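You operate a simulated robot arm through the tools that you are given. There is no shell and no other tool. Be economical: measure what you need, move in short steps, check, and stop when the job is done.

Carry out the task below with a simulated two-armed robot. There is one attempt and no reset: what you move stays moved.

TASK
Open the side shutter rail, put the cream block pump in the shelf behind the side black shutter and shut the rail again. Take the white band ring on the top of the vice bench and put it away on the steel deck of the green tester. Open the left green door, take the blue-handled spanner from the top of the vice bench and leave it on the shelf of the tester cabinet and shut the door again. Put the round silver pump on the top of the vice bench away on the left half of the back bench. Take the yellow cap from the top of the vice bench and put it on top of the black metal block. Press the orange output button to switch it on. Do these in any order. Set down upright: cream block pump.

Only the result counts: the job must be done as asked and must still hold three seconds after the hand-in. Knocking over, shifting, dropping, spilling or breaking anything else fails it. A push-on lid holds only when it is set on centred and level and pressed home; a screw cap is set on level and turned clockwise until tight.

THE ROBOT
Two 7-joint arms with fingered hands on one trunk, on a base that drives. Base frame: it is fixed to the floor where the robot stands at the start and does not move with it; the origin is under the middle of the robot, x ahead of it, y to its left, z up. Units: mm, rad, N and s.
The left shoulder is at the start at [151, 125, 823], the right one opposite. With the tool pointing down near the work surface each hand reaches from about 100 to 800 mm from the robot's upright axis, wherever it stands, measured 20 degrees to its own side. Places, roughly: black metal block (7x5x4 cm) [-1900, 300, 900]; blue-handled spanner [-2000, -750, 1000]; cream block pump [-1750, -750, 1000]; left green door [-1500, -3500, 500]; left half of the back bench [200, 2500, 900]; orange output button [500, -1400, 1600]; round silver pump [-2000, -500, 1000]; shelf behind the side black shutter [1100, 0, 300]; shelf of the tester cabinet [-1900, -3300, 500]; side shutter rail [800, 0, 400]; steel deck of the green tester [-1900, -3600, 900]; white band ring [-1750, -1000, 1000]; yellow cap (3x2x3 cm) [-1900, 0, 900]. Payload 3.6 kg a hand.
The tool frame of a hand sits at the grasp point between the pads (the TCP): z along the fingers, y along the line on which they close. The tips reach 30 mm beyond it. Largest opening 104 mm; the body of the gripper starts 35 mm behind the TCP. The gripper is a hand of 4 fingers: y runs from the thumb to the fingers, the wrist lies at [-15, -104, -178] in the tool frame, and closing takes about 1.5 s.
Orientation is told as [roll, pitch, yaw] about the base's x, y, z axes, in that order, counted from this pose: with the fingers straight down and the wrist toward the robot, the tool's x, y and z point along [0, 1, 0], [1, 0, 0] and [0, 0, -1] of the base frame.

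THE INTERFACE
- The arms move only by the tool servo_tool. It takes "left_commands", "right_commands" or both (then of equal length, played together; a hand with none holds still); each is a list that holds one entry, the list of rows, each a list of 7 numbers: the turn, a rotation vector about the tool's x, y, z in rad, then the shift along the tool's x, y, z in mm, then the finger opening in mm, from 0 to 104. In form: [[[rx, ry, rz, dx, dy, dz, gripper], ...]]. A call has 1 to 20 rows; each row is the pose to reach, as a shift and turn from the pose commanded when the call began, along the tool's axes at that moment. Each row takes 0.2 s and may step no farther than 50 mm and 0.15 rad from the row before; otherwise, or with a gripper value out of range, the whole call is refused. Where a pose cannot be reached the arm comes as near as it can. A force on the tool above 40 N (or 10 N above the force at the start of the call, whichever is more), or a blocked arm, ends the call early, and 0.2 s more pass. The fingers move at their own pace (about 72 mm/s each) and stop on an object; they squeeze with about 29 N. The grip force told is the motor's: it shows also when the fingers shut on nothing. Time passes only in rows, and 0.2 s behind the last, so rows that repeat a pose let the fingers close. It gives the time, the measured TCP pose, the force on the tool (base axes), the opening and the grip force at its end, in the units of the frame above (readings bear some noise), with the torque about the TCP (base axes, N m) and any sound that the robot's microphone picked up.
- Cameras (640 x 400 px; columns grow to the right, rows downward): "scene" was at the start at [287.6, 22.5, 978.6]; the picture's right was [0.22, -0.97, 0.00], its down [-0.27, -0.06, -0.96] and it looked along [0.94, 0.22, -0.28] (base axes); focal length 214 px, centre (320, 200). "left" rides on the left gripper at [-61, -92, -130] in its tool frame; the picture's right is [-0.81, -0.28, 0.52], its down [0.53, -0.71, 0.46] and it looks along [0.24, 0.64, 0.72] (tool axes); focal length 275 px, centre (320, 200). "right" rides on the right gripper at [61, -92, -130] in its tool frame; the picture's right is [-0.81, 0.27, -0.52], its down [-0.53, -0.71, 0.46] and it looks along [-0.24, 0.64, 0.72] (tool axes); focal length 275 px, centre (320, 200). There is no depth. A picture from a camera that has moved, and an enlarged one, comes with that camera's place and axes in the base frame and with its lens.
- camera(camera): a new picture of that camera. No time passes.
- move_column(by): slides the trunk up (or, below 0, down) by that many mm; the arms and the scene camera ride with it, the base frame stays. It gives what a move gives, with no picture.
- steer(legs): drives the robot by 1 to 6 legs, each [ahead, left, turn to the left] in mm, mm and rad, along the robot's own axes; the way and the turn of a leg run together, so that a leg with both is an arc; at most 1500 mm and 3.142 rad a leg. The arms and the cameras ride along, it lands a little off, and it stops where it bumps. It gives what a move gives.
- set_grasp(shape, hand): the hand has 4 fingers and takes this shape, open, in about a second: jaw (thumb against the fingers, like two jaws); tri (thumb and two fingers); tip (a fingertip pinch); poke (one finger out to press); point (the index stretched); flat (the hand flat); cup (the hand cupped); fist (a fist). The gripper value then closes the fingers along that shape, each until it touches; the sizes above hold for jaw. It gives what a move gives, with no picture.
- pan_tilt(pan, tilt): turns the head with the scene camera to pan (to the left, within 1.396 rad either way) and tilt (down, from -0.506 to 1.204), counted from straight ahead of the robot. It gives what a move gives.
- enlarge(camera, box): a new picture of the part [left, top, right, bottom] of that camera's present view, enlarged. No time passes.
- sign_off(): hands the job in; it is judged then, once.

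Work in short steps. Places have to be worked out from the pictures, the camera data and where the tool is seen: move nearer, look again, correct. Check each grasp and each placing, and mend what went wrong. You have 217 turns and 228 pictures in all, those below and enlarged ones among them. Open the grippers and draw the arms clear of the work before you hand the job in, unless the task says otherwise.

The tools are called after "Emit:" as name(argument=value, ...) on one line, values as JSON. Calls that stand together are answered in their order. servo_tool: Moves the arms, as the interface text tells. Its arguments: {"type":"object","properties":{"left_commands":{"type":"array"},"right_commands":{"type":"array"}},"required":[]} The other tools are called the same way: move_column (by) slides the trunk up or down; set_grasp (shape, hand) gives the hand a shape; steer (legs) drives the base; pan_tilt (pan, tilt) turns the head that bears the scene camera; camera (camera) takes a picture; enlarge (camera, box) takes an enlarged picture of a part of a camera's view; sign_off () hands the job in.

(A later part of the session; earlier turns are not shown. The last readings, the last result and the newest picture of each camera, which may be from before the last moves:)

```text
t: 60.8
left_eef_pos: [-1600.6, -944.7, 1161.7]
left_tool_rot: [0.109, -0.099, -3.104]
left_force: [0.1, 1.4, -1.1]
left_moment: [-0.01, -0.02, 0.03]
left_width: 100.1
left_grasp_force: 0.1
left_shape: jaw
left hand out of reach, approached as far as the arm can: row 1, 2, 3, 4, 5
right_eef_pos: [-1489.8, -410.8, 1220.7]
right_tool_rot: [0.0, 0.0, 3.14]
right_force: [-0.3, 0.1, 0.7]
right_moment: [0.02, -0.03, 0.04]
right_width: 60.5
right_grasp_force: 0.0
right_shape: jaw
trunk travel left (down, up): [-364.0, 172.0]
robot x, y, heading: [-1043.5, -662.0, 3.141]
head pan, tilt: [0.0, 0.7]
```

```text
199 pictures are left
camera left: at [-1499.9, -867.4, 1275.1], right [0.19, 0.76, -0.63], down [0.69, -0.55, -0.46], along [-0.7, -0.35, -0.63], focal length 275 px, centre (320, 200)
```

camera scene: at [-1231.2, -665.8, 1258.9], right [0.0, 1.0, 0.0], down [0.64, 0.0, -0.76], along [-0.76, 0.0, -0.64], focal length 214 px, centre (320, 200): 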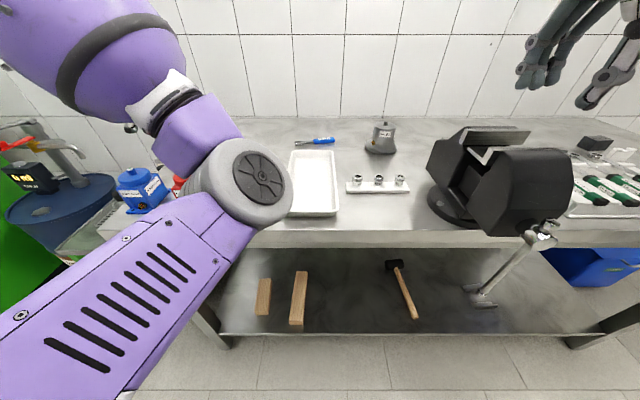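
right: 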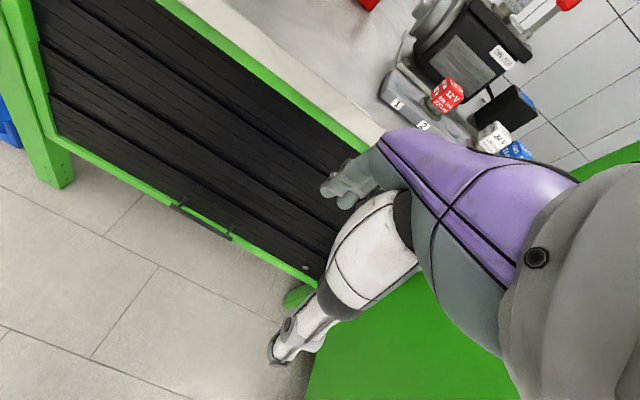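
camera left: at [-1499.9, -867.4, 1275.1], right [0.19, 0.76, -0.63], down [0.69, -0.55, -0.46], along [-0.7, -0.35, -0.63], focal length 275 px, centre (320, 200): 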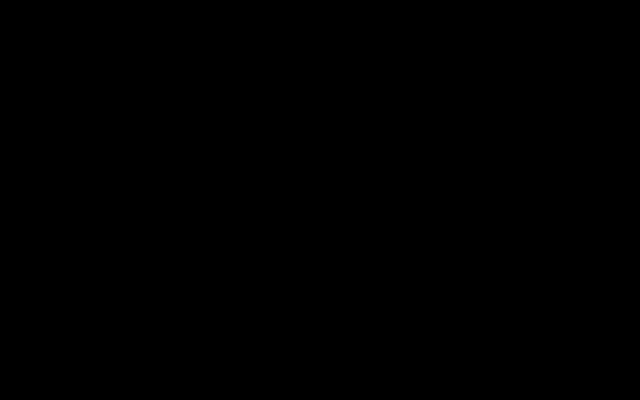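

The left wrist is in an awkward configuration. I turn the hand to the wanted grasp orientation (fingers ahead and 30° down, closing sideways) at safe height and see how the arm settles.

Emit:
servo_tool(left_commands=[[[-0.063, -0.063, -0.109, 0, 0, 0, 100], [-0.126, -0.126, -0.218, 0, 0, 0, 100], [-0.188, -0.188, -0.326, 0, 0, 0, 100], [-0.251, -0.251, -0.435, 0, 0, 0, 100], [-0.314, -0.314, -0.543, 0, 0, 0, 100], [-0.376, -0.376, -0.652, 0, 0, 0, 100], [-0.439, -0.439, -0.761, 0, 0, 0, 100], [-0.502, -0.502, -0.869, 0, 0, 0, 100], [-0.565, -0.565, -0.978, 0, 0, 0, 100], [-0.627, -0.627, -1.086, 0, 0, 0, 100], [-0.69, -0.69, -1.195, 0, 0, 0, 100], [-0.753, -0.753, -1.304, 0, 0, 0, 100], [-0.8155, -0.8155, -1.4125, 0, 0, 0, 100]]])

Emit:
camera(camera="scene")

Emit:
camera(camera="left")

```text
t: 63.6
left_eef_pos: [-1599.2, -945.8, 1163.2]
left_tool_rot: [-1.15, -0.108, -1.519]
left_force: [-0.3, -0.2, -0.1]
left_moment: [0.04, 0.01, -0.02]
left_width: 99.9
left_grasp_force: 0.1
left_shape: jaw
right_eef_pos: [-1488.7, -410.7, 1220.6]
right_tool_rot: [0.0, -0.001, 3.141]
right_force: [-0.2, 0.2, 0.1]
right_moment: [0.01, 0.02, 0.03]
right_width: 60.5
right_grasp_force: 0.1
right_shape: jaw
trunk travel left (down, up): [-364.0, 172.0]
robot x, y, heading: [-1045.2, -665.0, 3.135]
head pan, tilt: [0.0, 0.7]
```

```text
198 pictures are left
camera scene: at [-1231.1, -665.7, 1258.9], right [0.0, 1.0, 0.0], down [0.64, 0.0, -0.76], along [-0.76, 0.0, -0.64], focal length 214 px, centre (320, 200)
```

scene: 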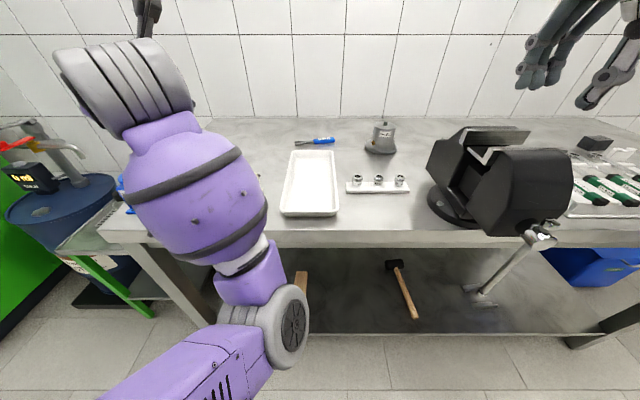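

```text
197 pictures are left
camera left: at [-1511.1, -839.3, 1261.6], right [-0.82, 0.29, 0.49], down [-0.23, 0.63, -0.74], along [-0.52, -0.72, -0.45], focal length 275 px, centre (320, 200)
```

left: 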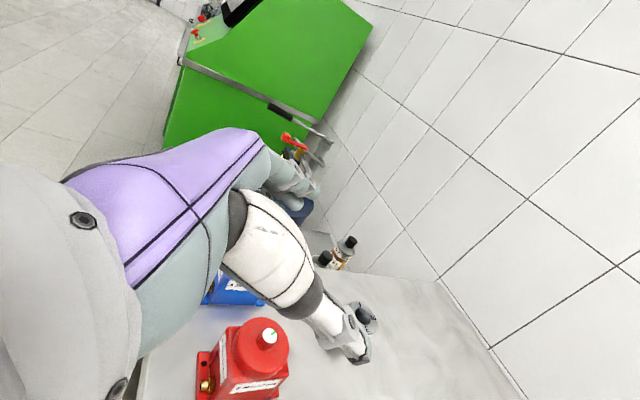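

Good: the arm is now in a sound configuration with fingers ahead, 24° down, closing sideways. I move to a pre-grasp in front of the cream pump.

Emit:
servo_tool(left_commands=[[[0.018, 0, -0.015, 34, -22, 1, 100], [0.036, 0, -0.03, 68, -43, 2, 100], [0.054, 0, -0.045, 102, -65, 4, 100], [0.072, 0, -0.06, 136, -87, 5, 100], [0.09, 0, -0.077, 170, -108, 6, 100], [0.09, 0, -0.077, 170, -108, 6, 100]]])

Emit:
camera(camera="scene")

Emit:
camera(camera="left")

```text
t: 65.0
left_eef_pos: [-1538.3, -855.0, 995.0]
left_tool_rot: [-1.144, 0.002, -1.572]
left_force: [-0.7, 0.6, 0.0]
left_moment: [-0.03, 0.0, -0.02]
left_width: 99.9
left_grasp_force: 0.0
left_shape: jaw
right_eef_pos: [-1489.7, -410.6, 1220.4]
right_tool_rot: [-0.001, -0.001, 3.139]
right_force: [0.0, -0.4, 0.2]
right_moment: [0.0, 0.02, 0.03]
right_width: 60.3
right_grasp_force: 0.0
right_shape: jaw
trunk travel left (down, up): [-364.0, 172.0]
robot x, y, heading: [-1045.5, -669.6, 3.142]
head pan, tilt: [0.0, 0.7]
```

```text
196 pictures are left
camera scene: at [-1231.4, -666.0, 1258.8], right [0.0, 1.0, 0.0], down [0.64, 0.0, -0.76], along [-0.76, 0.0, -0.64], focal length 214 px, centre (320, 200)
```

scene: 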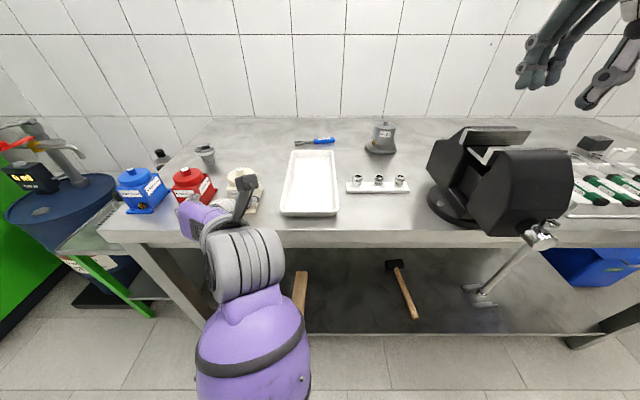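

```text
195 pictures are left
camera left: at [-1445.5, -763.1, 1104.4], right [-0.81, 0.28, 0.52], down [-0.19, 0.71, -0.67], along [-0.56, -0.64, -0.52], focal length 275 px, centre (320, 200)
```

left: 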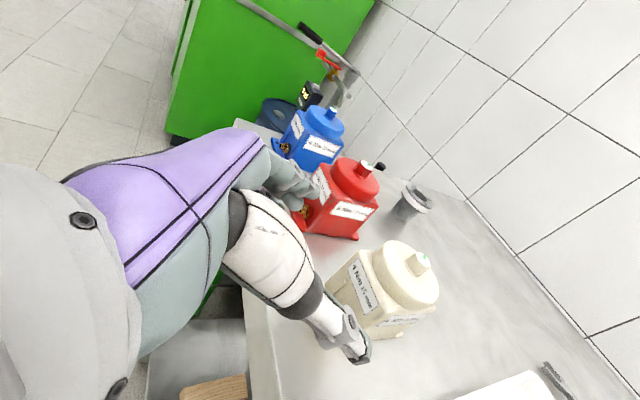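

The pump is centred at about (-1648, -849). I advance along the tool axis around it, then close.

Emit:
servo_tool(left_commands=[[[0, 0, 0, 1, -3, 30, 100], [0, 0, 0, 2, -5, 60, 100], [0, 0, 0, 3, -5, 90, 100], [0, 0, 0, 3, -5, 112, 100], [0, 0, 0, 3, -5, 112, 100]]])

Emit:
camera(camera="left")

Emit:
enlarge(camera="scene", box=[160, 140, 320, 240])

```text
t: 66.2
left_eef_pos: [-1638.6, -848.6, 945.4]
left_tool_rot: [-1.142, -0.004, -1.571]
left_force: [0.6, -1.2, -0.8]
left_moment: [0.06, 0.03, -0.03]
left_width: 100.3
left_grasp_force: 0.1
left_shape: jaw
right_eef_pos: [-1489.1, -409.6, 1221.3]
right_tool_rot: [0.001, 0.0, 3.139]
right_force: [-0.2, 0.4, -0.1]
right_moment: [-0.01, 0.05, -0.02]
right_width: 60.1
right_grasp_force: 0.0
right_shape: jaw
trunk travel left (down, up): [-364.0, 172.0]
robot x, y, heading: [-1041.6, -670.5, 3.139]
head pan, tilt: [0.0, 0.7]
```

```text
194 pictures are left
camera left: at [-1546.5, -758.6, 1054.2], right [-0.81, 0.28, 0.52], down [-0.19, 0.71, -0.68], along [-0.56, -0.65, -0.52], focal length 275 px, centre (320, 200)
```

left: 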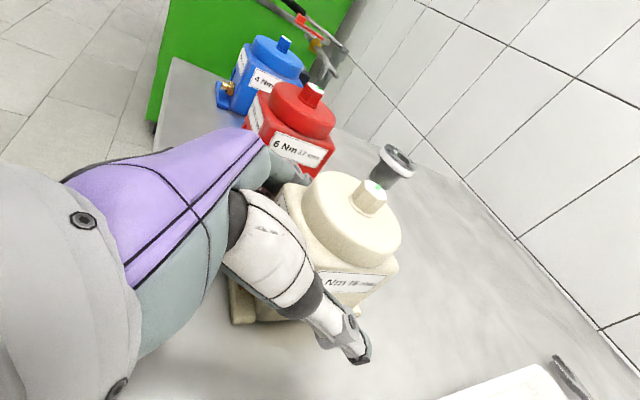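

```text
4.00 times, centred on (240, 190) of scene
camera zoom: at [-1231.0, -665.9, 1258.9], right [0.0, 1.0, 0.0], down [0.64, 0.0, -0.77], along [-0.77, 0.0, -0.64], focal length 858 px, centre (640, 240)
```

zoom: 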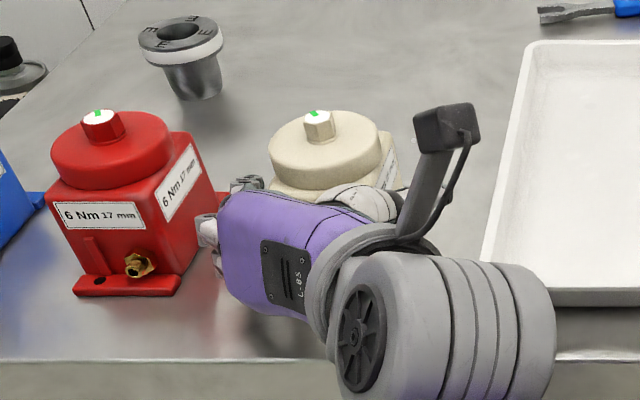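

Fingers straddle the pump, clear of the red one. Closing.

Emit:
servo_tool(left_commands=[[[0, 0, 0, 0, 0, 0, 80], [0, 0, 0, 0, 0, 0, 60], [0, 0, 0, 0, 0, 0, 40], [0, 0, 0, 0, 0, 0, 20], [0, 0, 0, 0, 0, 0, 20], [0, 0, 0, 0, 0, 0, 20], [0, 0, 0, 0, 0, 0, 20]]])

Emit:
camera(camera="left")

```text
t: 67.8
left_eef_pos: [-1639.9, -850.2, 945.5]
left_tool_rot: [-1.146, -0.004, -1.569]
left_force: [-2.6, -1.6, 1.4]
left_moment: [-0.16, -0.01, -0.01]
left_width: 54.0
left_grasp_force: 29.2
left_shape: jaw
right_eef_pos: [-1489.9, -411.5, 1220.7]
right_tool_rot: [0.001, 0.0, 3.142]
right_force: [-0.1, -0.6, -0.3]
right_moment: [0.02, 0.03, 0.0]
right_width: 60.2
right_grasp_force: 0.0
right_shape: jaw
trunk travel left (down, up): [-364.0, 172.0]
robot x, y, heading: [-1040.9, -667.5, 3.142]
head pan, tilt: [0.0, 0.7]
```

```text
192 pictures are left
camera left: at [-1546.4, -758.8, 1054.4], right [-0.81, 0.28, 0.52], down [-0.19, 0.71, -0.68], along [-0.56, -0.65, -0.52], focal length 275 px, centre (320, 200)
```

left: 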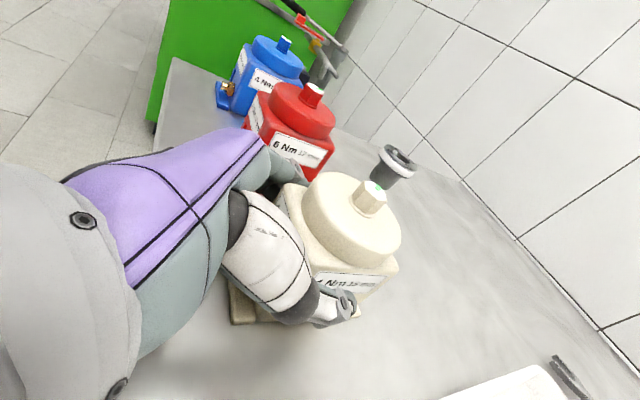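

Gripped at 54 mm. I lift straight up 120 mm, then check.

Emit:
servo_tool(left_commands=[[[0, 0, 0, -18, 0, -8, 20], [0, 0, 0, -36, 0, -17, 20], [0, 0, 0, -64, 0, -29, 20], [0, 0, 0, -91, 0, -41, 20], [0, 0, 0, -118, 0, -54, 20], [0, 0, 0, -146, 0, -66, 20]]])

Emit:
camera(camera="left")

Emit:
camera(camera="right")

```text
t: 69.2
left_eef_pos: [-1640.1, -847.9, 1104.7]
left_tool_rot: [-1.142, 0.0, -1.573]
left_force: [-0.3, 0.7, -7.5]
left_moment: [-0.03, -0.09, 0.03]
left_width: 53.7
left_grasp_force: 28.5
left_shape: jaw
right_eef_pos: [-1489.4, -411.3, 1220.2]
right_tool_rot: [-0.001, -0.001, 3.138]
right_force: [0.6, 0.6, 0.8]
right_moment: [-0.01, -0.04, 0.03]
right_width: 60.4
right_grasp_force: 0.0
right_shape: jaw
trunk travel left (down, up): [-364.0, 172.0]
robot x, y, heading: [-1044.4, -667.8, 3.14]
head pan, tilt: [0.0, 0.7]
```

```text
191 pictures are left
camera left: at [-1547.7, -757.6, 1214.1], right [-0.81, 0.28, 0.52], down [-0.19, 0.71, -0.67], along [-0.56, -0.64, -0.52], focal length 275 px, centre (320, 200)
```

left: 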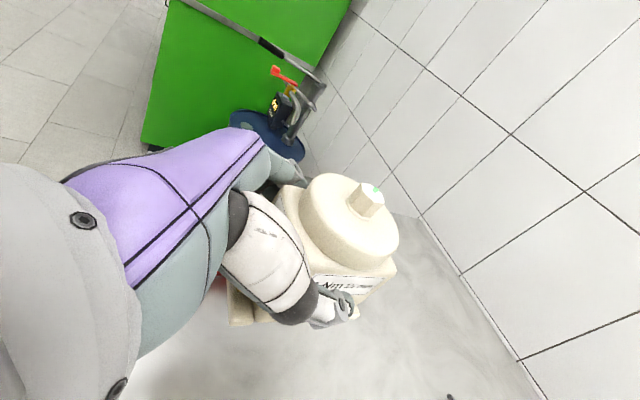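

```text
190 pictures are left
camera right: at [-1399.6, -473.2, 1351.1], right [-0.27, 0.81, 0.52], down [0.71, 0.53, -0.46], along [-0.64, 0.25, -0.72], focal length 275 px, centre (320, 200)
```

right: 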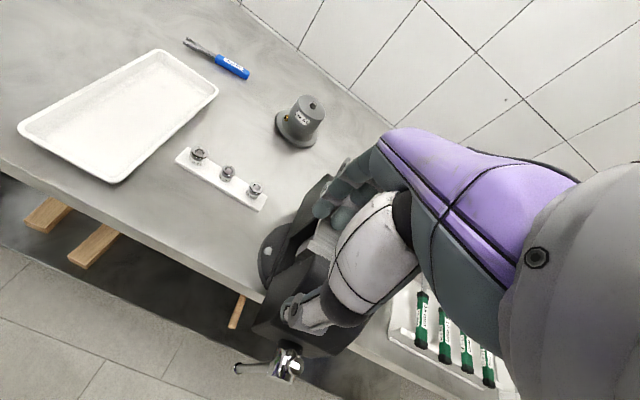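

The cream pump is held (≈0.75 kg). I pull the left hand back and turn the right hand into a mirrored side-grasp pose for the silver pump at ≈(-1962,-446).

Emit:
servo_tool(right_commands=[[[-0.0575, 0.0575, 0.1106, 8, 0, 0, 100], [-0.115, 0.115, 0.221, 16, 0, 0, 100], [-0.1726, 0.1726, 0.332, 24, 0, 0, 100], [-0.23, 0.23, 0.4425, 32, 0, 0, 100], [-0.288, 0.288, 0.553, 40, 0, 0, 100], [-0.345, 0.345, 0.664, 48, 0, 0, 100], [-0.403, 0.403, 0.774, 56, 0, 0, 100], [-0.46, 0.46, 0.885, 64, 0, 0, 100], [-0.518, 0.518, 0.9955, 72, 0, 0, 100], [-0.575, 0.575, 1.106, 80, 0, 0, 100], [-0.633, 0.633, 1.217, 90, 0, 0, 100], [-0.69, 0.69, 1.327, 90, 0, 0, 100], [-0.748, 0.748, 1.438, 90, 0, 0, 100]]], left_commands=[[[0, 0, 0, 5, 0, -11, 20], [0, 0, 0, 10, 0, -22, 20], [0, 0, 0, 15, 0, -33, 20], [0, 0, 0, 20, 0, -44, 20], [0, 0, 0, 25, 0, -55, 20], [0, 0, 0, 30, 0, -66, 20], [0, 0, 0, 35, 0, -77, 20], [0, 0, 0, 40, 0, -88, 20], [0, 0, 0, 45, 0, -99, 20], [0, 0, 0, 50, 0, -110, 20], [0, 0, 0, 54, 0, -119, 20], [0, 0, 0, 58, 0, -128, 20], [0, 0, 0, 62, 0, -137, 20]]])

Emit:
camera(camera="scene")

Emit:
camera(camera="right")

```text
t: 72.0
left_eef_pos: [-1496.4, -844.0, 1106.6]
left_tool_rot: [-1.141, 0.0, -1.569]
left_force: [-0.5, 0.0, -7.9]
left_moment: [0.02, -0.12, -0.02]
left_width: 54.0
left_grasp_force: 29.2
left_shape: jaw
left hand out of reach, approached as far as the arm can: row 13
right_eef_pos: [-1513.7, -500.2, 1204.1]
right_tool_rot: [0.959, 0.0, 1.57]
right_force: [1.2, 0.1, -0.4]
right_moment: [0.0, -0.01, 0.0]
right_width: 99.8
right_grasp_force: 0.1
right_shape: jaw
right hand out of reach, approached as far as the arm can: row 12, 13
trunk travel left (down, up): [-364.0, 172.0]
robot x, y, heading: [-1044.6, -668.5, 3.137]
head pan, tilt: [0.0, 0.7]
```

```text
189 pictures are left
camera scene: at [-1231.8, -666.4, 1258.7], right [0.0, 1.0, 0.0], down [0.64, 0.0, -0.76], along [-0.76, 0.0, -0.64], focal length 214 px, centre (320, 200)
```

scene: 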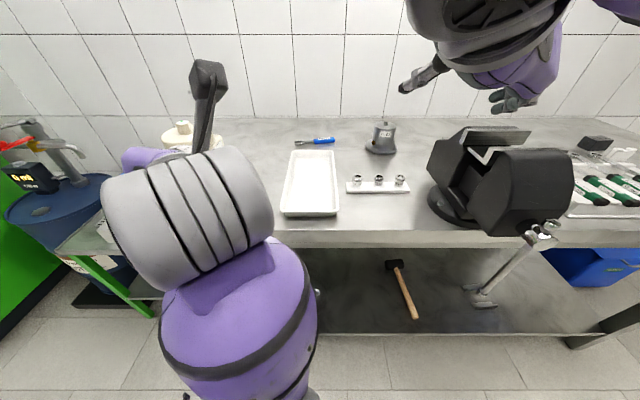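

```text
188 pictures are left
camera right: at [-1444.2, -592.7, 1329.3], right [0.89, 0.27, -0.37], down [-0.07, -0.71, -0.7], along [-0.45, 0.64, -0.62], focal length 275 px, centre (320, 200)
```

right: 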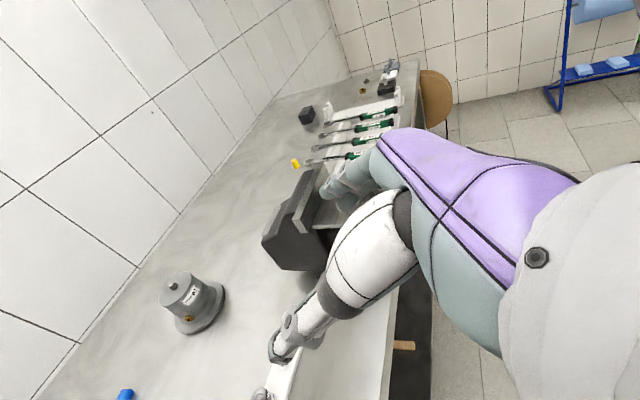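

Orientation is good. I drive 130 mm nearer and move the right hand to a pre-grasp ahead of the silver pump.

Emit:
steer(legs=[[130, 0, 0]])

Emit:
servo_tool(right_commands=[[[0, 0, 0, -2, 5, 40, 100], [0, 0, 0, -4, 10, 80, 100], [0, 0, 0, -6, 20, 120, 100], [0, 0, 0, -10, 30, 160, 100], [0, 0, 0, -15, 40, 200, 100], [0, 0, 0, -20, 52, 240, 100], [0, 0, 0, -26, 52, 275, 100]]])

Emit:
camera(camera="right")

Emit:
camera(camera="scene")

```text
t: 73.3
left_eef_pos: [-1630.3, -842.7, 1107.2]
left_tool_rot: [-1.142, 0.0, -1.571]
left_force: [-0.8, -0.1, -6.9]
left_moment: [0.03, -0.09, -0.01]
left_width: 53.7
left_grasp_force: 29.4
left_shape: jaw
right_eef_pos: [-1646.5, -498.4, 1203.7]
right_tool_rot: [0.958, 0.003, 1.568]
right_force: [-0.4, 0.5, -0.4]
right_moment: [0.02, 0.02, -0.02]
right_width: 100.3
right_grasp_force: 0.1
right_shape: jaw
trunk travel left (down, up): [-364.0, 172.0]
robot x, y, heading: [-1176.1, -667.8, 3.142]
head pan, tilt: [0.0, 0.7]
```

```text
t: 74.9
left_eef_pos: [-1630.4, -844.4, 1106.4]
left_tool_rot: [-1.142, 0.001, -1.573]
left_force: [0.1, 1.5, -7.8]
left_moment: [0.0, -0.14, 0.01]
left_width: 53.8
left_grasp_force: 29.0
left_shape: jaw
right_eef_pos: [-1855.3, -446.0, 1023.5]
right_tool_rot: [0.959, 0.001, 1.571]
right_force: [0.1, 0.4, 0.5]
right_moment: [0.0, 0.02, 0.02]
right_width: 99.9
right_grasp_force: 0.1
right_shape: jaw
trunk travel left (down, up): [-364.0, 172.0]
robot x, y, heading: [-1173.2, -667.8, 3.138]
head pan, tilt: [0.0, 0.7]
```

```text
187 pictures are left
camera right: at [-1786.3, -539.1, 1146.9], right [0.89, 0.27, -0.37], down [-0.07, -0.71, -0.7], along [-0.45, 0.65, -0.62], focal length 275 px, centre (320, 200)
```

right: 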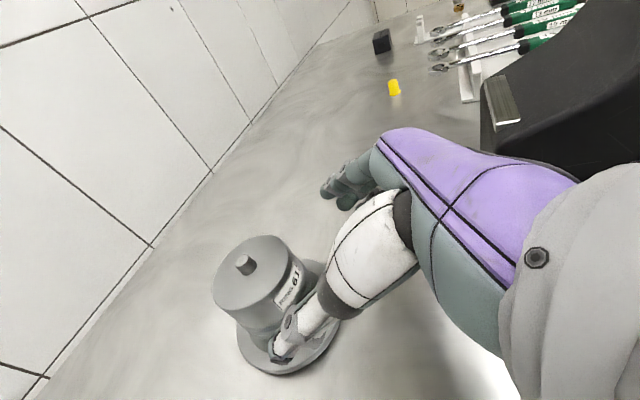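

```text
186 pictures are left
camera scene: at [-1363.1, -665.3, 1258.7], right [0.0, 1.0, 0.0], down [0.64, 0.0, -0.76], along [-0.76, 0.0, -0.64], focal length 214 px, centre (320, 200)
```

scene: 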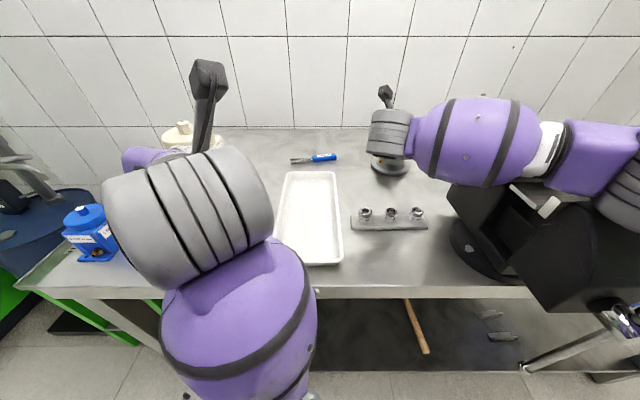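

Pump centre ≈(-1950,-444), cylinder ≈72 mm. I advance along the tool axis and check before closing.

Emit:
servo_tool(right_commands=[[[0, 0, 0, 0, 2, 30, 100], [0, 0, 0, -1, 2, 60, 100], [0, 0, 0, -2, 2, 90, 100], [0, 0, 0, -2, 2, 109, 100], [0, 0, 0, -2, 2, 109, 100]]])

Emit:
camera(camera="right")

```text
t: 76.3
left_eef_pos: [-1613.7, -828.0, 1110.6]
left_tool_rot: [-1.152, -0.006, -1.593]
left_force: [-0.3, 0.6, -7.4]
left_moment: [-0.01, -0.12, 0.01]
left_width: 54.0
left_grasp_force: 29.3
left_shape: jaw
right_eef_pos: [-1933.1, -381.9, 1045.0]
right_tool_rot: [1.084, 0.006, 1.488]
right_force: [0.6, -0.4, -0.2]
right_moment: [0.02, -0.01, 0.0]
right_width: 99.8
right_grasp_force: 0.1
right_shape: jaw
trunk travel left (down, up): [-364.0, 172.0]
robot x, y, heading: [-1175.1, -665.5, 3.117]
head pan, tilt: [0.0, 0.7]
stopped in row 5 (right hand): the arm was blocked; the commanded pose is now the measured one
```

```text
185 pictures are left
camera right: at [-1855.0, -479.5, 1160.8], right [0.86, 0.2, -0.48], down [-0.21, -0.7, -0.68], along [-0.47, 0.68, -0.56], focal length 275 px, centre (320, 200)
```

right: 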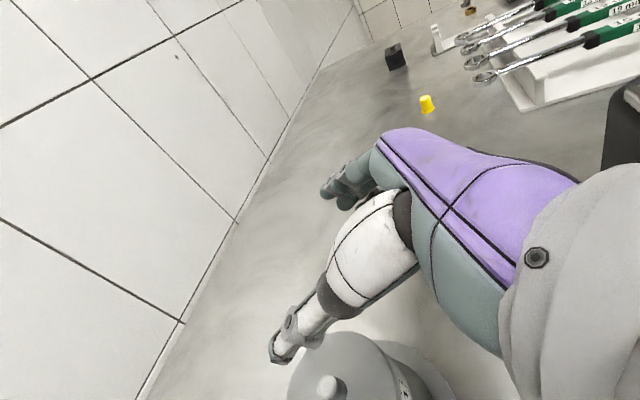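

The arm was blocked and deviated — probably the elbow against the vice. I look at the scene.

Emit:
camera(camera="scene")

```text
184 pictures are left
camera scene: at [-1341.6, -654.8, 1259.5], right [0.02, 1.0, 0.0], down [0.63, -0.02, -0.77], along [-0.77, 0.02, -0.63], focal length 214 px, centre (320, 200)
```

scene: 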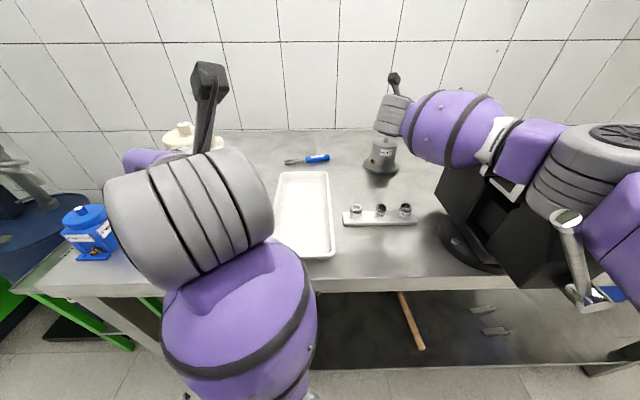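

The right elbow is over the vice. I raise the trunk to free it and see how things stand.

Emit:
move_column(by=165)

Emit:
servo_tool(right_commands=[[[0, 0, 0, 0, -10, -20, 100], [0, 0, 0, 0, -20, -40, 100], [0, 0, 0, 0, -40, -60, 100]]])

Emit:
camera(camera="scene")

Emit:
camera(camera="right")

```text
t: 78.2
left_eef_pos: [-1632.2, -836.8, 1270.4]
left_tool_rot: [-1.138, 0.002, -1.584]
left_force: [0.4, 0.0, -7.6]
left_moment: [0.0, -0.12, -0.03]
left_width: 53.8
left_grasp_force: 28.9
left_shape: jaw
right_eef_pos: [-1940.6, -404.7, 1268.8]
right_tool_rot: [1.158, 0.007, 1.515]
right_force: [0.3, 0.5, -1.2]
right_moment: [-0.01, -0.02, -0.04]
right_width: 100.0
right_grasp_force: 0.2
right_shape: jaw
trunk travel left (down, up): [-529.0, 7.0]
robot x, y, heading: [-1171.1, -664.3, 3.125]
head pan, tilt: [0.0, 0.7]
```

```text
t: 79.0
left_eef_pos: [-1630.9, -837.6, 1271.7]
left_tool_rot: [-1.142, 0.002, -1.584]
left_force: [0.1, 0.9, -7.7]
left_moment: [0.0, -0.11, -0.01]
left_width: 53.7
left_grasp_force: 28.9
left_shape: jaw
right_eef_pos: [-1888.3, -449.0, 1295.3]
right_tool_rot: [1.162, 0.006, 1.514]
right_force: [0.0, -0.3, 0.4]
right_moment: [-0.02, 0.0, 0.03]
right_width: 100.1
right_grasp_force: 0.0
right_shape: jaw
trunk travel left (down, up): [-529.0, 7.0]
robot x, y, heading: [-1173.6, -664.0, 3.127]
head pan, tilt: [0.0, 0.7]
```

```text
183 pictures are left
camera scene: at [-1267.9, -664.2, 1440.3], right [0.02, 1.0, 0.0], down [0.64, -0.01, -0.76], along [-0.76, 0.01, -0.64], focal length 214 px, centre (320, 200)
```

scene: 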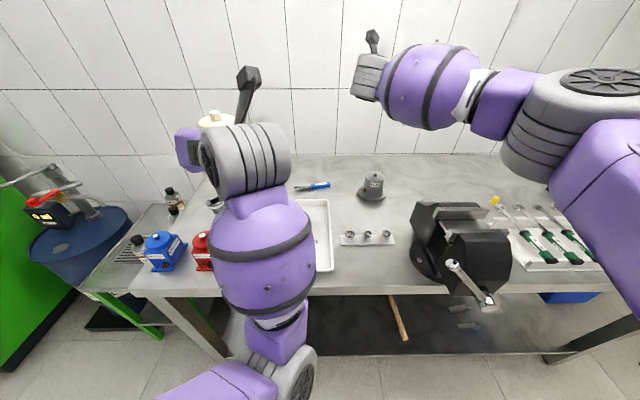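

```text
182 pictures are left
camera right: at [-1799.5, -545.7, 1403.5], right [0.81, 0.23, -0.54], down [-0.25, -0.7, -0.67], along [-0.53, 0.67, -0.52], focal length 275 px, centre (320, 200)
```

right: 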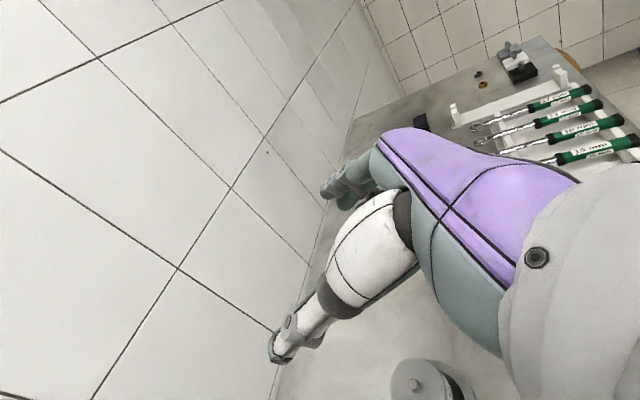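

The vice handle seems to have turned from the touch. I look closely.

Emit:
enlarge(camera="scene", box=[390, 180, 550, 330])

```text
2.67 times, centred on (470, 255) of scene
camera zoom: at [-1267.9, -664.2, 1440.3], right [0.02, 1.0, 0.0], down [0.64, -0.01, -0.76], along [-0.76, 0.01, -0.64], focal length 572 px, centre (-80, 53)
```

zoom: 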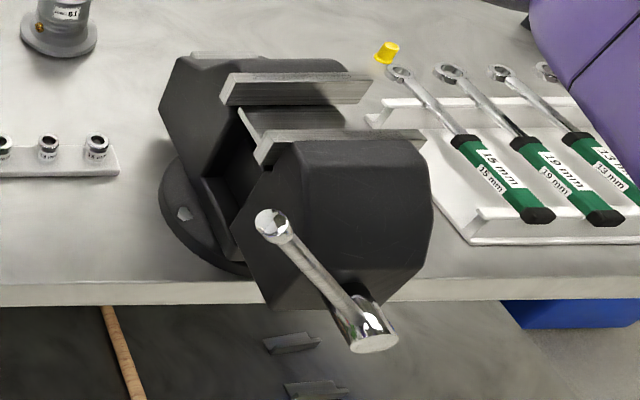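

The handle was turned from straight down to up-left; I will set it back. First the silver pump with the trunk high: I tilt the right hand steeper and lower it to above the pump, watching the elbow.

Emit:
servo_tool(right_commands=[[[0, -0.115, 0, -34, 1, 12, 100], [0, -0.23, 0, -68, 3, 24, 100], [0, -0.345, 0, -103, 4, 36, 100], [0, -0.46, 0, -137, 5, 48, 100], [0, -0.46, 0, -137, 5, 48, 100]]])

Emit:
camera(camera="scene")

Emit:
camera(camera="right")

```text
t: 80.2
left_eef_pos: [-1630.9, -836.8, 1272.5]
left_tool_rot: [-1.142, -0.001, -1.585]
left_force: [-0.1, -0.1, -7.1]
left_moment: [0.01, -0.11, -0.02]
left_width: 53.9
left_grasp_force: 28.5
left_shape: jaw
right_eef_pos: [-1875.4, -443.0, 1149.2]
right_tool_rot: [0.699, 0.006, 1.514]
right_force: [0.0, 0.4, -0.2]
right_moment: [-0.01, 0.0, -0.01]
right_width: 100.1
right_grasp_force: 0.0
right_shape: jaw
trunk travel left (down, up): [-529.0, 7.0]
robot x, y, heading: [-1177.6, -665.7, 3.121]
head pan, tilt: [0.0, 0.7]
```

```text
180 pictures are left
camera scene: at [-1268.0, -663.4, 1440.4], right [0.02, 1.0, 0.0], down [0.64, -0.01, -0.76], along [-0.76, 0.01, -0.64], focal length 214 px, centre (320, 200)
```

scene: 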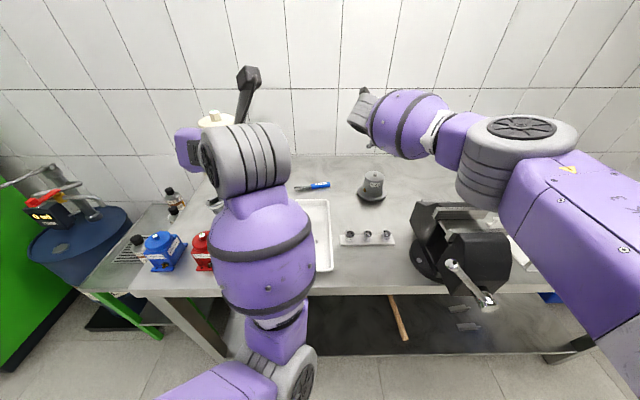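

```text
179 pictures are left
camera right: at [-1845.3, -536.6, 1289.2], right [0.97, 0.22, -0.13], down [0.08, -0.72, -0.69], along [-0.24, 0.66, -0.72], focal length 275 px, centre (320, 200)
```

right: 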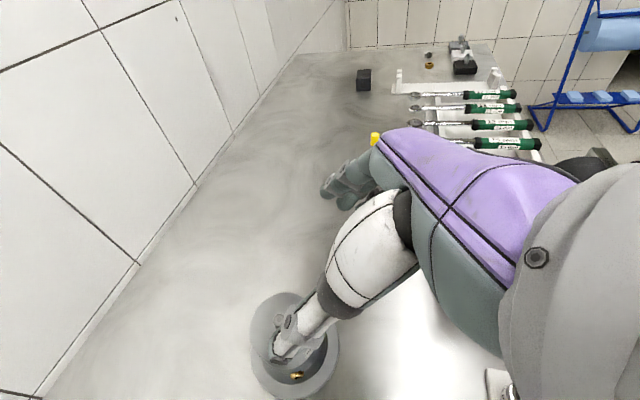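

The elbow is now well clear above the vice. I go down around the pump.

Emit:
servo_tool(right_commands=[[[0, 0, 0, -34, -2, 40, 100], [0, 0, 0, -67, -4, 80, 100], [0, 0, 0, -67, -4, 110, 100], [0, 0, 0, -67, -4, 140, 100], [0, 0, 0, -67, -4, 165, 100], [0, 0, 0, -67, -4, 188, 100], [0, 0, 0, -67, -4, 188, 100]]])

Emit:
camera(camera="scene")

Emit:
camera(camera="right")

```text
refused: row 1 steps farther than a row can; nothing moved
```

```text
178 pictures are left
camera scene: at [-1268.0, -663.4, 1440.4], right [0.02, 1.0, 0.0], down [0.64, -0.01, -0.76], along [-0.76, 0.01, -0.64], focal length 214 px, centre (320, 200)
```

scene: 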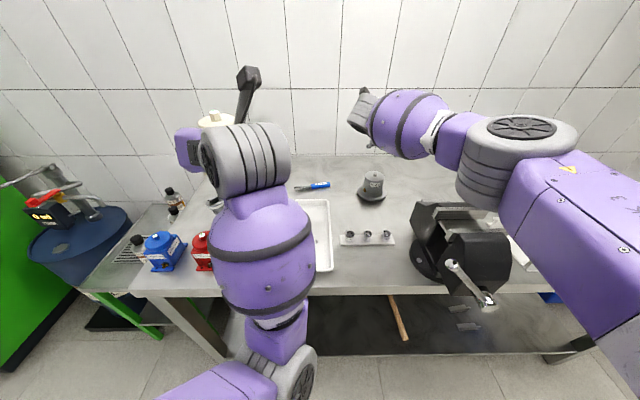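

```text
177 pictures are left
camera right: at [-1845.3, -536.6, 1289.2], right [0.97, 0.22, -0.13], down [0.08, -0.72, -0.69], along [-0.24, 0.66, -0.72], focal length 275 px, centre (320, 200)
```

right: 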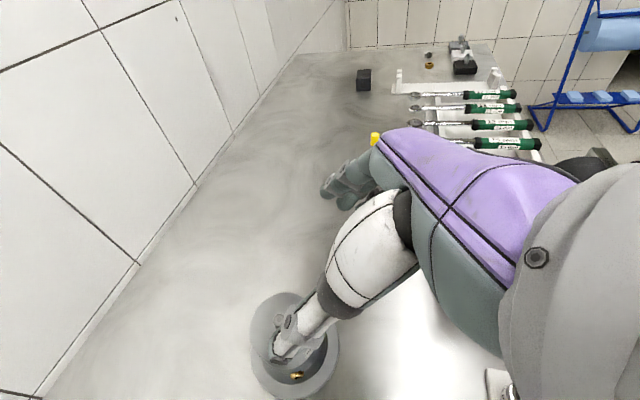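

The first row was a little too long; I repeat with finer rows.

Emit:
servo_tool(right_commands=[[[0, 0, 0, -23, -1, 27, 100], [0, 0, 0, -46, -2, 54, 100], [0, 0, 0, -67, -4, 80, 100], [0, 0, 0, -67, -4, 110, 100], [0, 0, 0, -67, -4, 140, 100], [0, 0, 0, -67, -4, 165, 100], [0, 0, 0, -67, -4, 188, 100], [0, 0, 0, -67, -4, 188, 100]]])

Emit:
camera(camera="scene")

Emit:
camera(camera="right")

```text
t: 82.0
left_eef_pos: [-1630.1, -836.5, 1272.2]
left_tool_rot: [-1.142, -0.001, -1.586]
left_force: [0.1, 0.3, -7.4]
left_moment: [-0.03, -0.09, 0.01]
left_width: 53.5
left_grasp_force: 28.5
left_shape: jaw
right_eef_pos: [-1871.2, -440.8, 999.1]
right_tool_rot: [0.7, 0.005, 1.514]
right_force: [-0.4, 0.6, -0.8]
right_moment: [0.02, -0.02, 0.0]
right_width: 100.0
right_grasp_force: 0.0
right_shape: jaw
right hand out of reach, approached as far as the arm can: row 4, 5, 6, 7, 8
trunk travel left (down, up): [-529.0, 7.0]
robot x, y, heading: [-1178.7, -667.1, 3.131]
head pan, tilt: [0.0, 0.7]
```

```text
176 pictures are left
camera scene: at [-1268.4, -663.5, 1440.3], right [0.02, 1.0, 0.0], down [0.64, -0.01, -0.76], along [-0.76, 0.01, -0.64], focal length 214 px, centre (320, 200)
```

scene: 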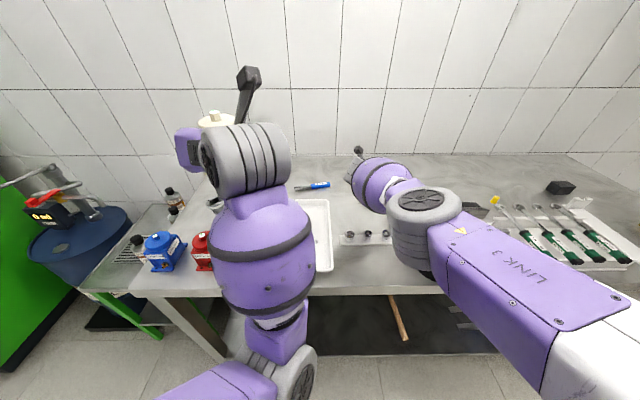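

```text
175 pictures are left
camera right: at [-1840.5, -534.4, 1138.2], right [0.97, 0.22, -0.13], down [0.07, -0.72, -0.69], along [-0.24, 0.66, -0.71], focal length 275 px, centre (320, 200)
```

right: 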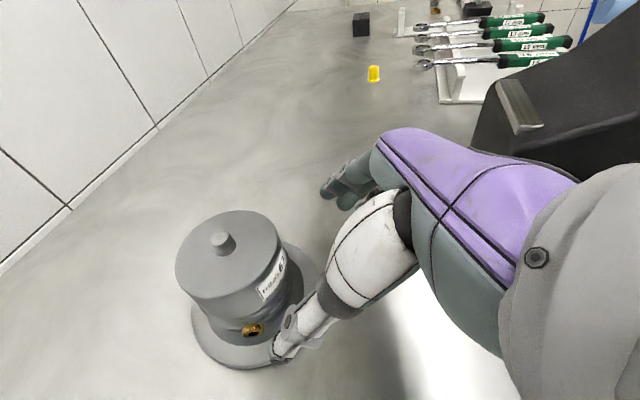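

Short of reach by 80 mm. I back the hand up a bit, drive 90 mm ahead, then go down.

Emit:
servo_tool(right_commands=[[[0, 0, 0, 0, 0, -40, 100], [0, 0, 0, 0, 0, -80, 100], [0, 0, 0, 0, 0, -120, 100]]])

Emit:
steer(legs=[[90, 0, 0]])

Emit:
camera(camera="scene")

Emit:
camera(camera="right")

```text
t: 82.8
left_eef_pos: [-1630.7, -834.7, 1272.5]
left_tool_rot: [-1.143, 0.0, -1.584]
left_force: [0.4, 0.5, -7.3]
left_moment: [0.0, -0.06, 0.0]
left_width: 53.8
left_grasp_force: 29.0
left_shape: jaw
right_eef_pos: [-1792.9, -443.3, 1091.2]
right_tool_rot: [0.699, 0.004, 1.512]
right_force: [-0.2, 0.2, -0.3]
right_moment: [0.0, 0.0, 0.03]
right_width: 100.0
right_grasp_force: 0.1
right_shape: jaw
trunk travel left (down, up): [-529.0, 7.0]
robot x, y, heading: [-1172.1, -668.8, 3.124]
head pan, tilt: [0.0, 0.7]
```

```text
t: 83.9
left_eef_pos: [-1719.2, -836.2, 1272.5]
left_tool_rot: [-1.14, 0.0, -1.583]
left_force: [-1.1, -0.7, -7.3]
left_moment: [-0.01, -0.09, -0.03]
left_width: 53.8
left_grasp_force: 29.4
left_shape: jaw
right_eef_pos: [-1883.1, -445.2, 1089.7]
right_tool_rot: [0.699, 0.006, 1.517]
right_force: [0.1, 0.0, -0.1]
right_moment: [0.01, -0.02, -0.03]
right_width: 100.0
right_grasp_force: 0.1
right_shape: jaw
trunk travel left (down, up): [-529.0, 7.0]
robot x, y, heading: [-1266.5, -662.5, 3.125]
head pan, tilt: [0.0, 0.7]
```

```text
174 pictures are left
camera scene: at [-1358.2, -662.3, 1440.3], right [0.02, 1.0, 0.0], down [0.64, -0.01, -0.76], along [-0.76, 0.01, -0.64], focal length 214 px, centre (320, 200)
```

scene: 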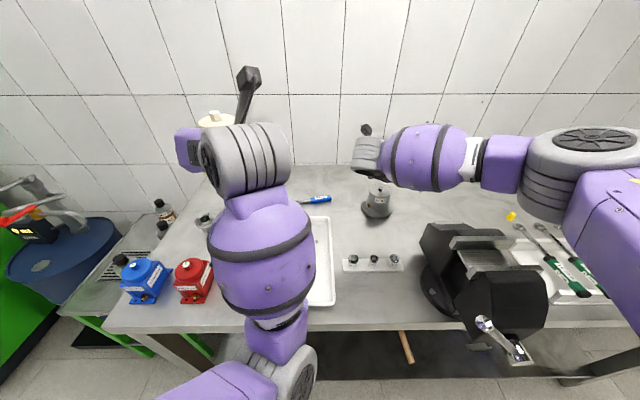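

```text
173 pictures are left
camera right: at [-1853.2, -538.1, 1229.6], right [0.97, 0.22, -0.13], down [0.08, -0.72, -0.69], along [-0.24, 0.66, -0.71], focal length 275 px, centre (320, 200)
```

right: 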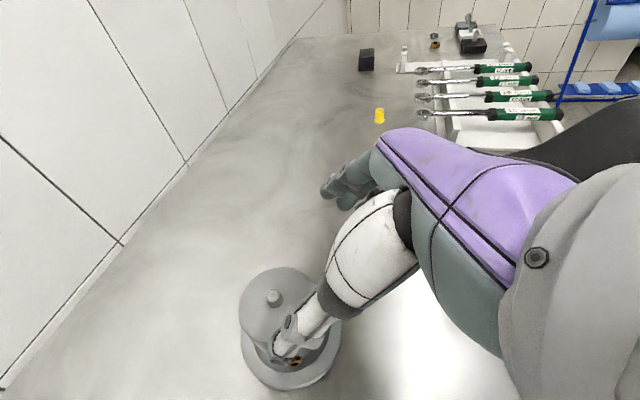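

Now down and around the pump.

Emit:
servo_tool(right_commands=[[[0, 0, 0, -18, -1, 25, 100], [0, 0, 0, -35, -2, 50, 100], [0, 0, 0, -35, -2, 80, 100], [0, 0, 0, -35, -2, 110, 100], [0, 0, 0, -35, -2, 140, 100], [0, 0, 0, -35, -2, 140, 100]]])

Emit:
camera(camera="scene")

Emit:
camera(camera="right")

```text
t: 85.3
left_eef_pos: [-1722.1, -836.3, 1273.4]
left_tool_rot: [-1.142, 0.0, -1.583]
left_force: [-0.1, 1.9, -7.2]
left_moment: [-0.01, -0.14, 0.0]
left_width: 53.8
left_grasp_force: 29.0
left_shape: jaw
right_eef_pos: [-1946.4, -446.0, 959.6]
right_tool_rot: [0.698, 0.009, 1.519]
right_force: [2.1, -3.5, 1.0]
right_moment: [0.06, 0.04, 0.04]
right_width: 102.2
right_grasp_force: 0.0
right_shape: jaw
trunk travel left (down, up): [-529.0, 7.0]
robot x, y, heading: [-1267.9, -668.1, 3.124]
head pan, tilt: [0.0, 0.7]
```

```text
172 pictures are left
camera scene: at [-1358.0, -662.1, 1440.3], right [0.02, 1.0, 0.0], down [0.64, -0.01, -0.76], along [-0.76, 0.01, -0.64], focal length 214 px, centre (320, 200)
```

scene: 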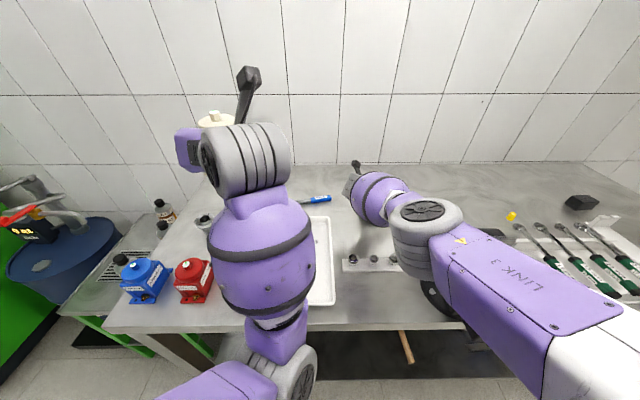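

```text
171 pictures are left
camera right: at [-1915.6, -539.4, 1100.2], right [0.97, 0.23, -0.13], down [0.08, -0.72, -0.69], along [-0.25, 0.65, -0.72], focal length 275 px, centre (320, 200)
```

right: 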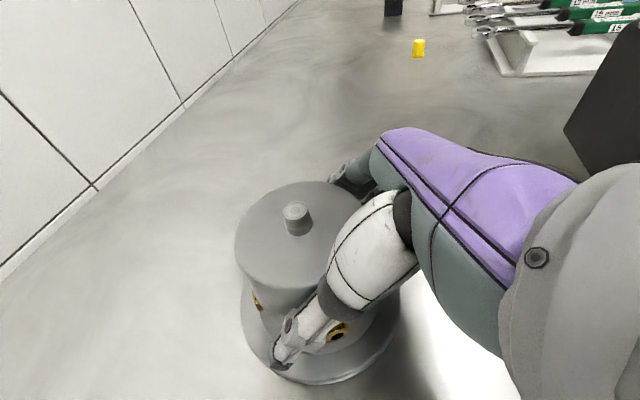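

The pump sits between thumb and fingers. I close.

Emit:
servo_tool(right_commands=[[[0, 0, 0, 0, 0, 5, 90], [0, 0, 0, 0, 0, 5, 80], [0, 0, 0, 0, 0, 5, 65], [0, 0, 0, 0, 0, 5, 50], [0, 0, 0, 0, 0, 5, 40], [0, 0, 0, 0, 0, 5, 40], [0, 0, 0, 0, 0, 5, 40]]])

Emit:
camera(camera="right")

```text
t: 86.9
left_eef_pos: [-1720.2, -837.4, 1272.1]
left_tool_rot: [-1.145, 0.002, -1.584]
left_force: [-0.4, -0.7, -8.3]
left_moment: [-0.02, -0.09, 0.01]
left_width: 53.6
left_grasp_force: 28.0
left_shape: jaw
right_eef_pos: [-1946.2, -441.2, 958.3]
right_tool_rot: [0.704, 0.005, 1.518]
right_force: [-3.4, -5.6, 9.2]
right_moment: [0.06, 0.12, 0.13]
right_width: 65.1
right_grasp_force: 28.8
right_shape: jaw
right hand out of reach, approached as far as the arm can: row 1, 2, 3, 4, 5, 6, 7
trunk travel left (down, up): [-529.0, 7.0]
robot x, y, heading: [-1263.1, -663.7, 3.122]
head pan, tilt: [0.0, 0.7]
```

```text
170 pictures are left
camera right: at [-1913.9, -536.1, 1098.9], right [0.97, 0.22, -0.13], down [0.07, -0.72, -0.69], along [-0.25, 0.66, -0.71], focal length 275 px, centre (320, 200)
```

right: 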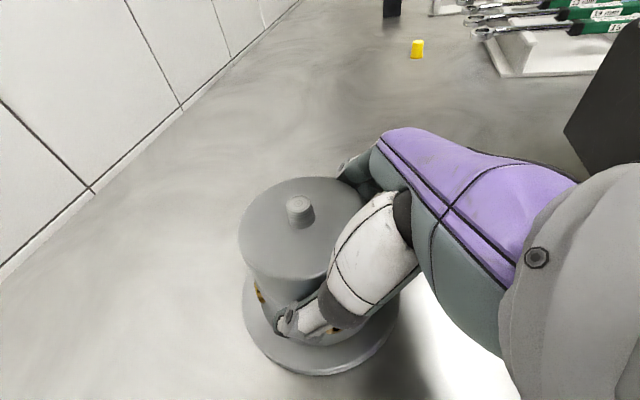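

Gripped (65 mm). I lift 120 mm straight up.

Emit:
servo_tool(right_commands=[[[0, 0, 0, 10, 0, -12, 40], [0, 0, 0, 20, 0, -24, 40], [0, 0, 0, 36, 0, -43, 40], [0, 0, 0, 52, 0, -62, 40], [0, 0, 0, 68, 0, -81, 40], [0, 0, 0, 84, 0, -100, 40]]])

Emit:
camera(camera="right")

Emit:
camera(camera="scene")

```text
t: 88.3
left_eef_pos: [-1721.8, -835.5, 1271.0]
left_tool_rot: [-1.141, 0.003, -1.582]
left_force: [0.1, -0.5, -8.7]
left_moment: [-0.02, -0.09, 0.0]
left_width: 53.7
left_grasp_force: 29.1
left_shape: jaw
right_eef_pos: [-1945.9, -439.8, 1086.7]
right_tool_rot: [0.698, 0.007, 1.516]
right_force: [0.3, 0.6, -12.2]
right_moment: [0.04, -0.14, 0.0]
right_width: 65.6
right_grasp_force: 28.8
right_shape: jaw
trunk travel left (down, up): [-529.0, 7.0]
robot x, y, heading: [-1266.6, -665.9, 3.124]
head pan, tilt: [0.0, 0.7]
```

```text
169 pictures are left
camera right: at [-1915.3, -533.2, 1226.4], right [0.97, 0.22, -0.13], down [0.08, -0.72, -0.69], along [-0.24, 0.66, -0.72], focal length 275 px, centre (320, 200)
```

right: 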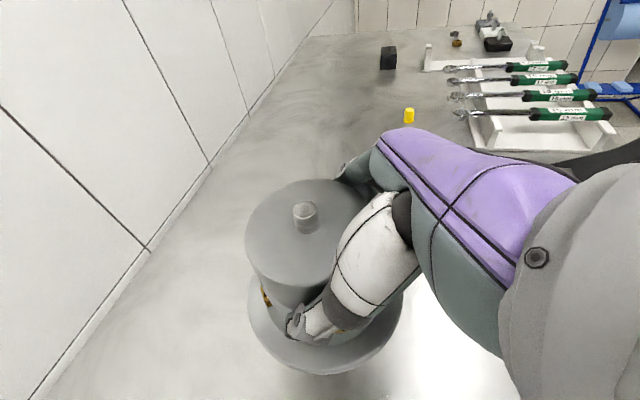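

```text
168 pictures are left
camera scene: at [-1359.0, -661.7, 1440.3], right [0.02, 1.0, 0.0], down [0.64, -0.01, -0.76], along [-0.76, 0.01, -0.64], focal length 214 px, centre (320, 200)
```

scene: 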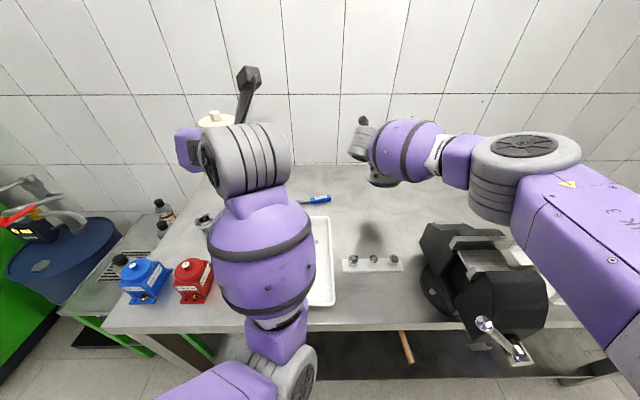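

Held (≈1.2 kg). I raise it more and shift left to clear the vice and its handle before driving back.

Emit:
servo_tool(right_commands=[[[0, 0, 0, 25, -15, -30, 40], [0, 0, 0, 50, -30, -60, 40], [0, 0, 0, 75, -50, -90, 40], [0, 0, 0, 90, -75, -110, 40], [0, 0, 0, 90, -100, -140, 40]]])

Emit:
steer(legs=[[-600, 0, 0]])

Emit:
camera(camera="scene")

```text
t: 89.5
left_eef_pos: [-1720.3, -835.5, 1271.9]
left_tool_rot: [-1.142, 0.0, -1.583]
left_force: [-0.3, -0.6, -7.4]
left_moment: [0.04, -0.1, -0.01]
left_width: 53.9
left_grasp_force: 29.6
left_shape: jaw
right_eef_pos: [-1926.7, -540.6, 1252.5]
right_tool_rot: [0.698, 0.005, 1.516]
right_force: [1.2, 0.0, -12.5]
right_moment: [0.06, -0.13, -0.01]
right_width: 65.9
right_grasp_force: 28.8
right_shape: jaw
trunk travel left (down, up): [-529.0, 7.0]
robot x, y, heading: [-1265.7, -665.3, 3.123]
head pan, tilt: [0.0, 0.7]
```

```text
t: 92.8
left_eef_pos: [-1131.6, -844.4, 1270.6]
left_tool_rot: [-1.14, 0.001, -1.587]
left_force: [0.4, 0.2, -7.5]
left_moment: [0.0, -0.08, -0.03]
left_width: 54.0
left_grasp_force: 28.8
left_shape: jaw
right_eef_pos: [-1338.6, -547.7, 1251.6]
right_tool_rot: [0.696, 0.004, 1.513]
right_force: [0.6, 0.7, -13.5]
right_moment: [0.06, -0.13, -0.03]
right_width: 65.9
right_grasp_force: 29.3
right_shape: jaw
trunk travel left (down, up): [-529.0, 7.0]
robot x, y, heading: [-674.4, -672.9, 3.122]
head pan, tilt: [0.0, 0.7]
```

```text
167 pictures are left
camera scene: at [-769.0, -671.7, 1440.1], right [0.02, 1.0, 0.0], down [0.65, -0.01, -0.76], along [-0.76, 0.01, -0.65], focal length 214 px, centre (320, 200)
```

scene: 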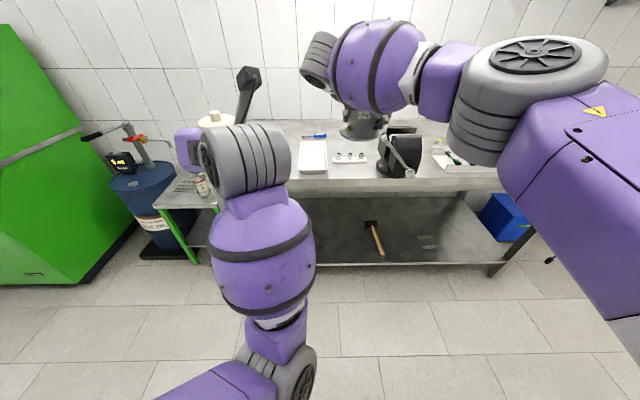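

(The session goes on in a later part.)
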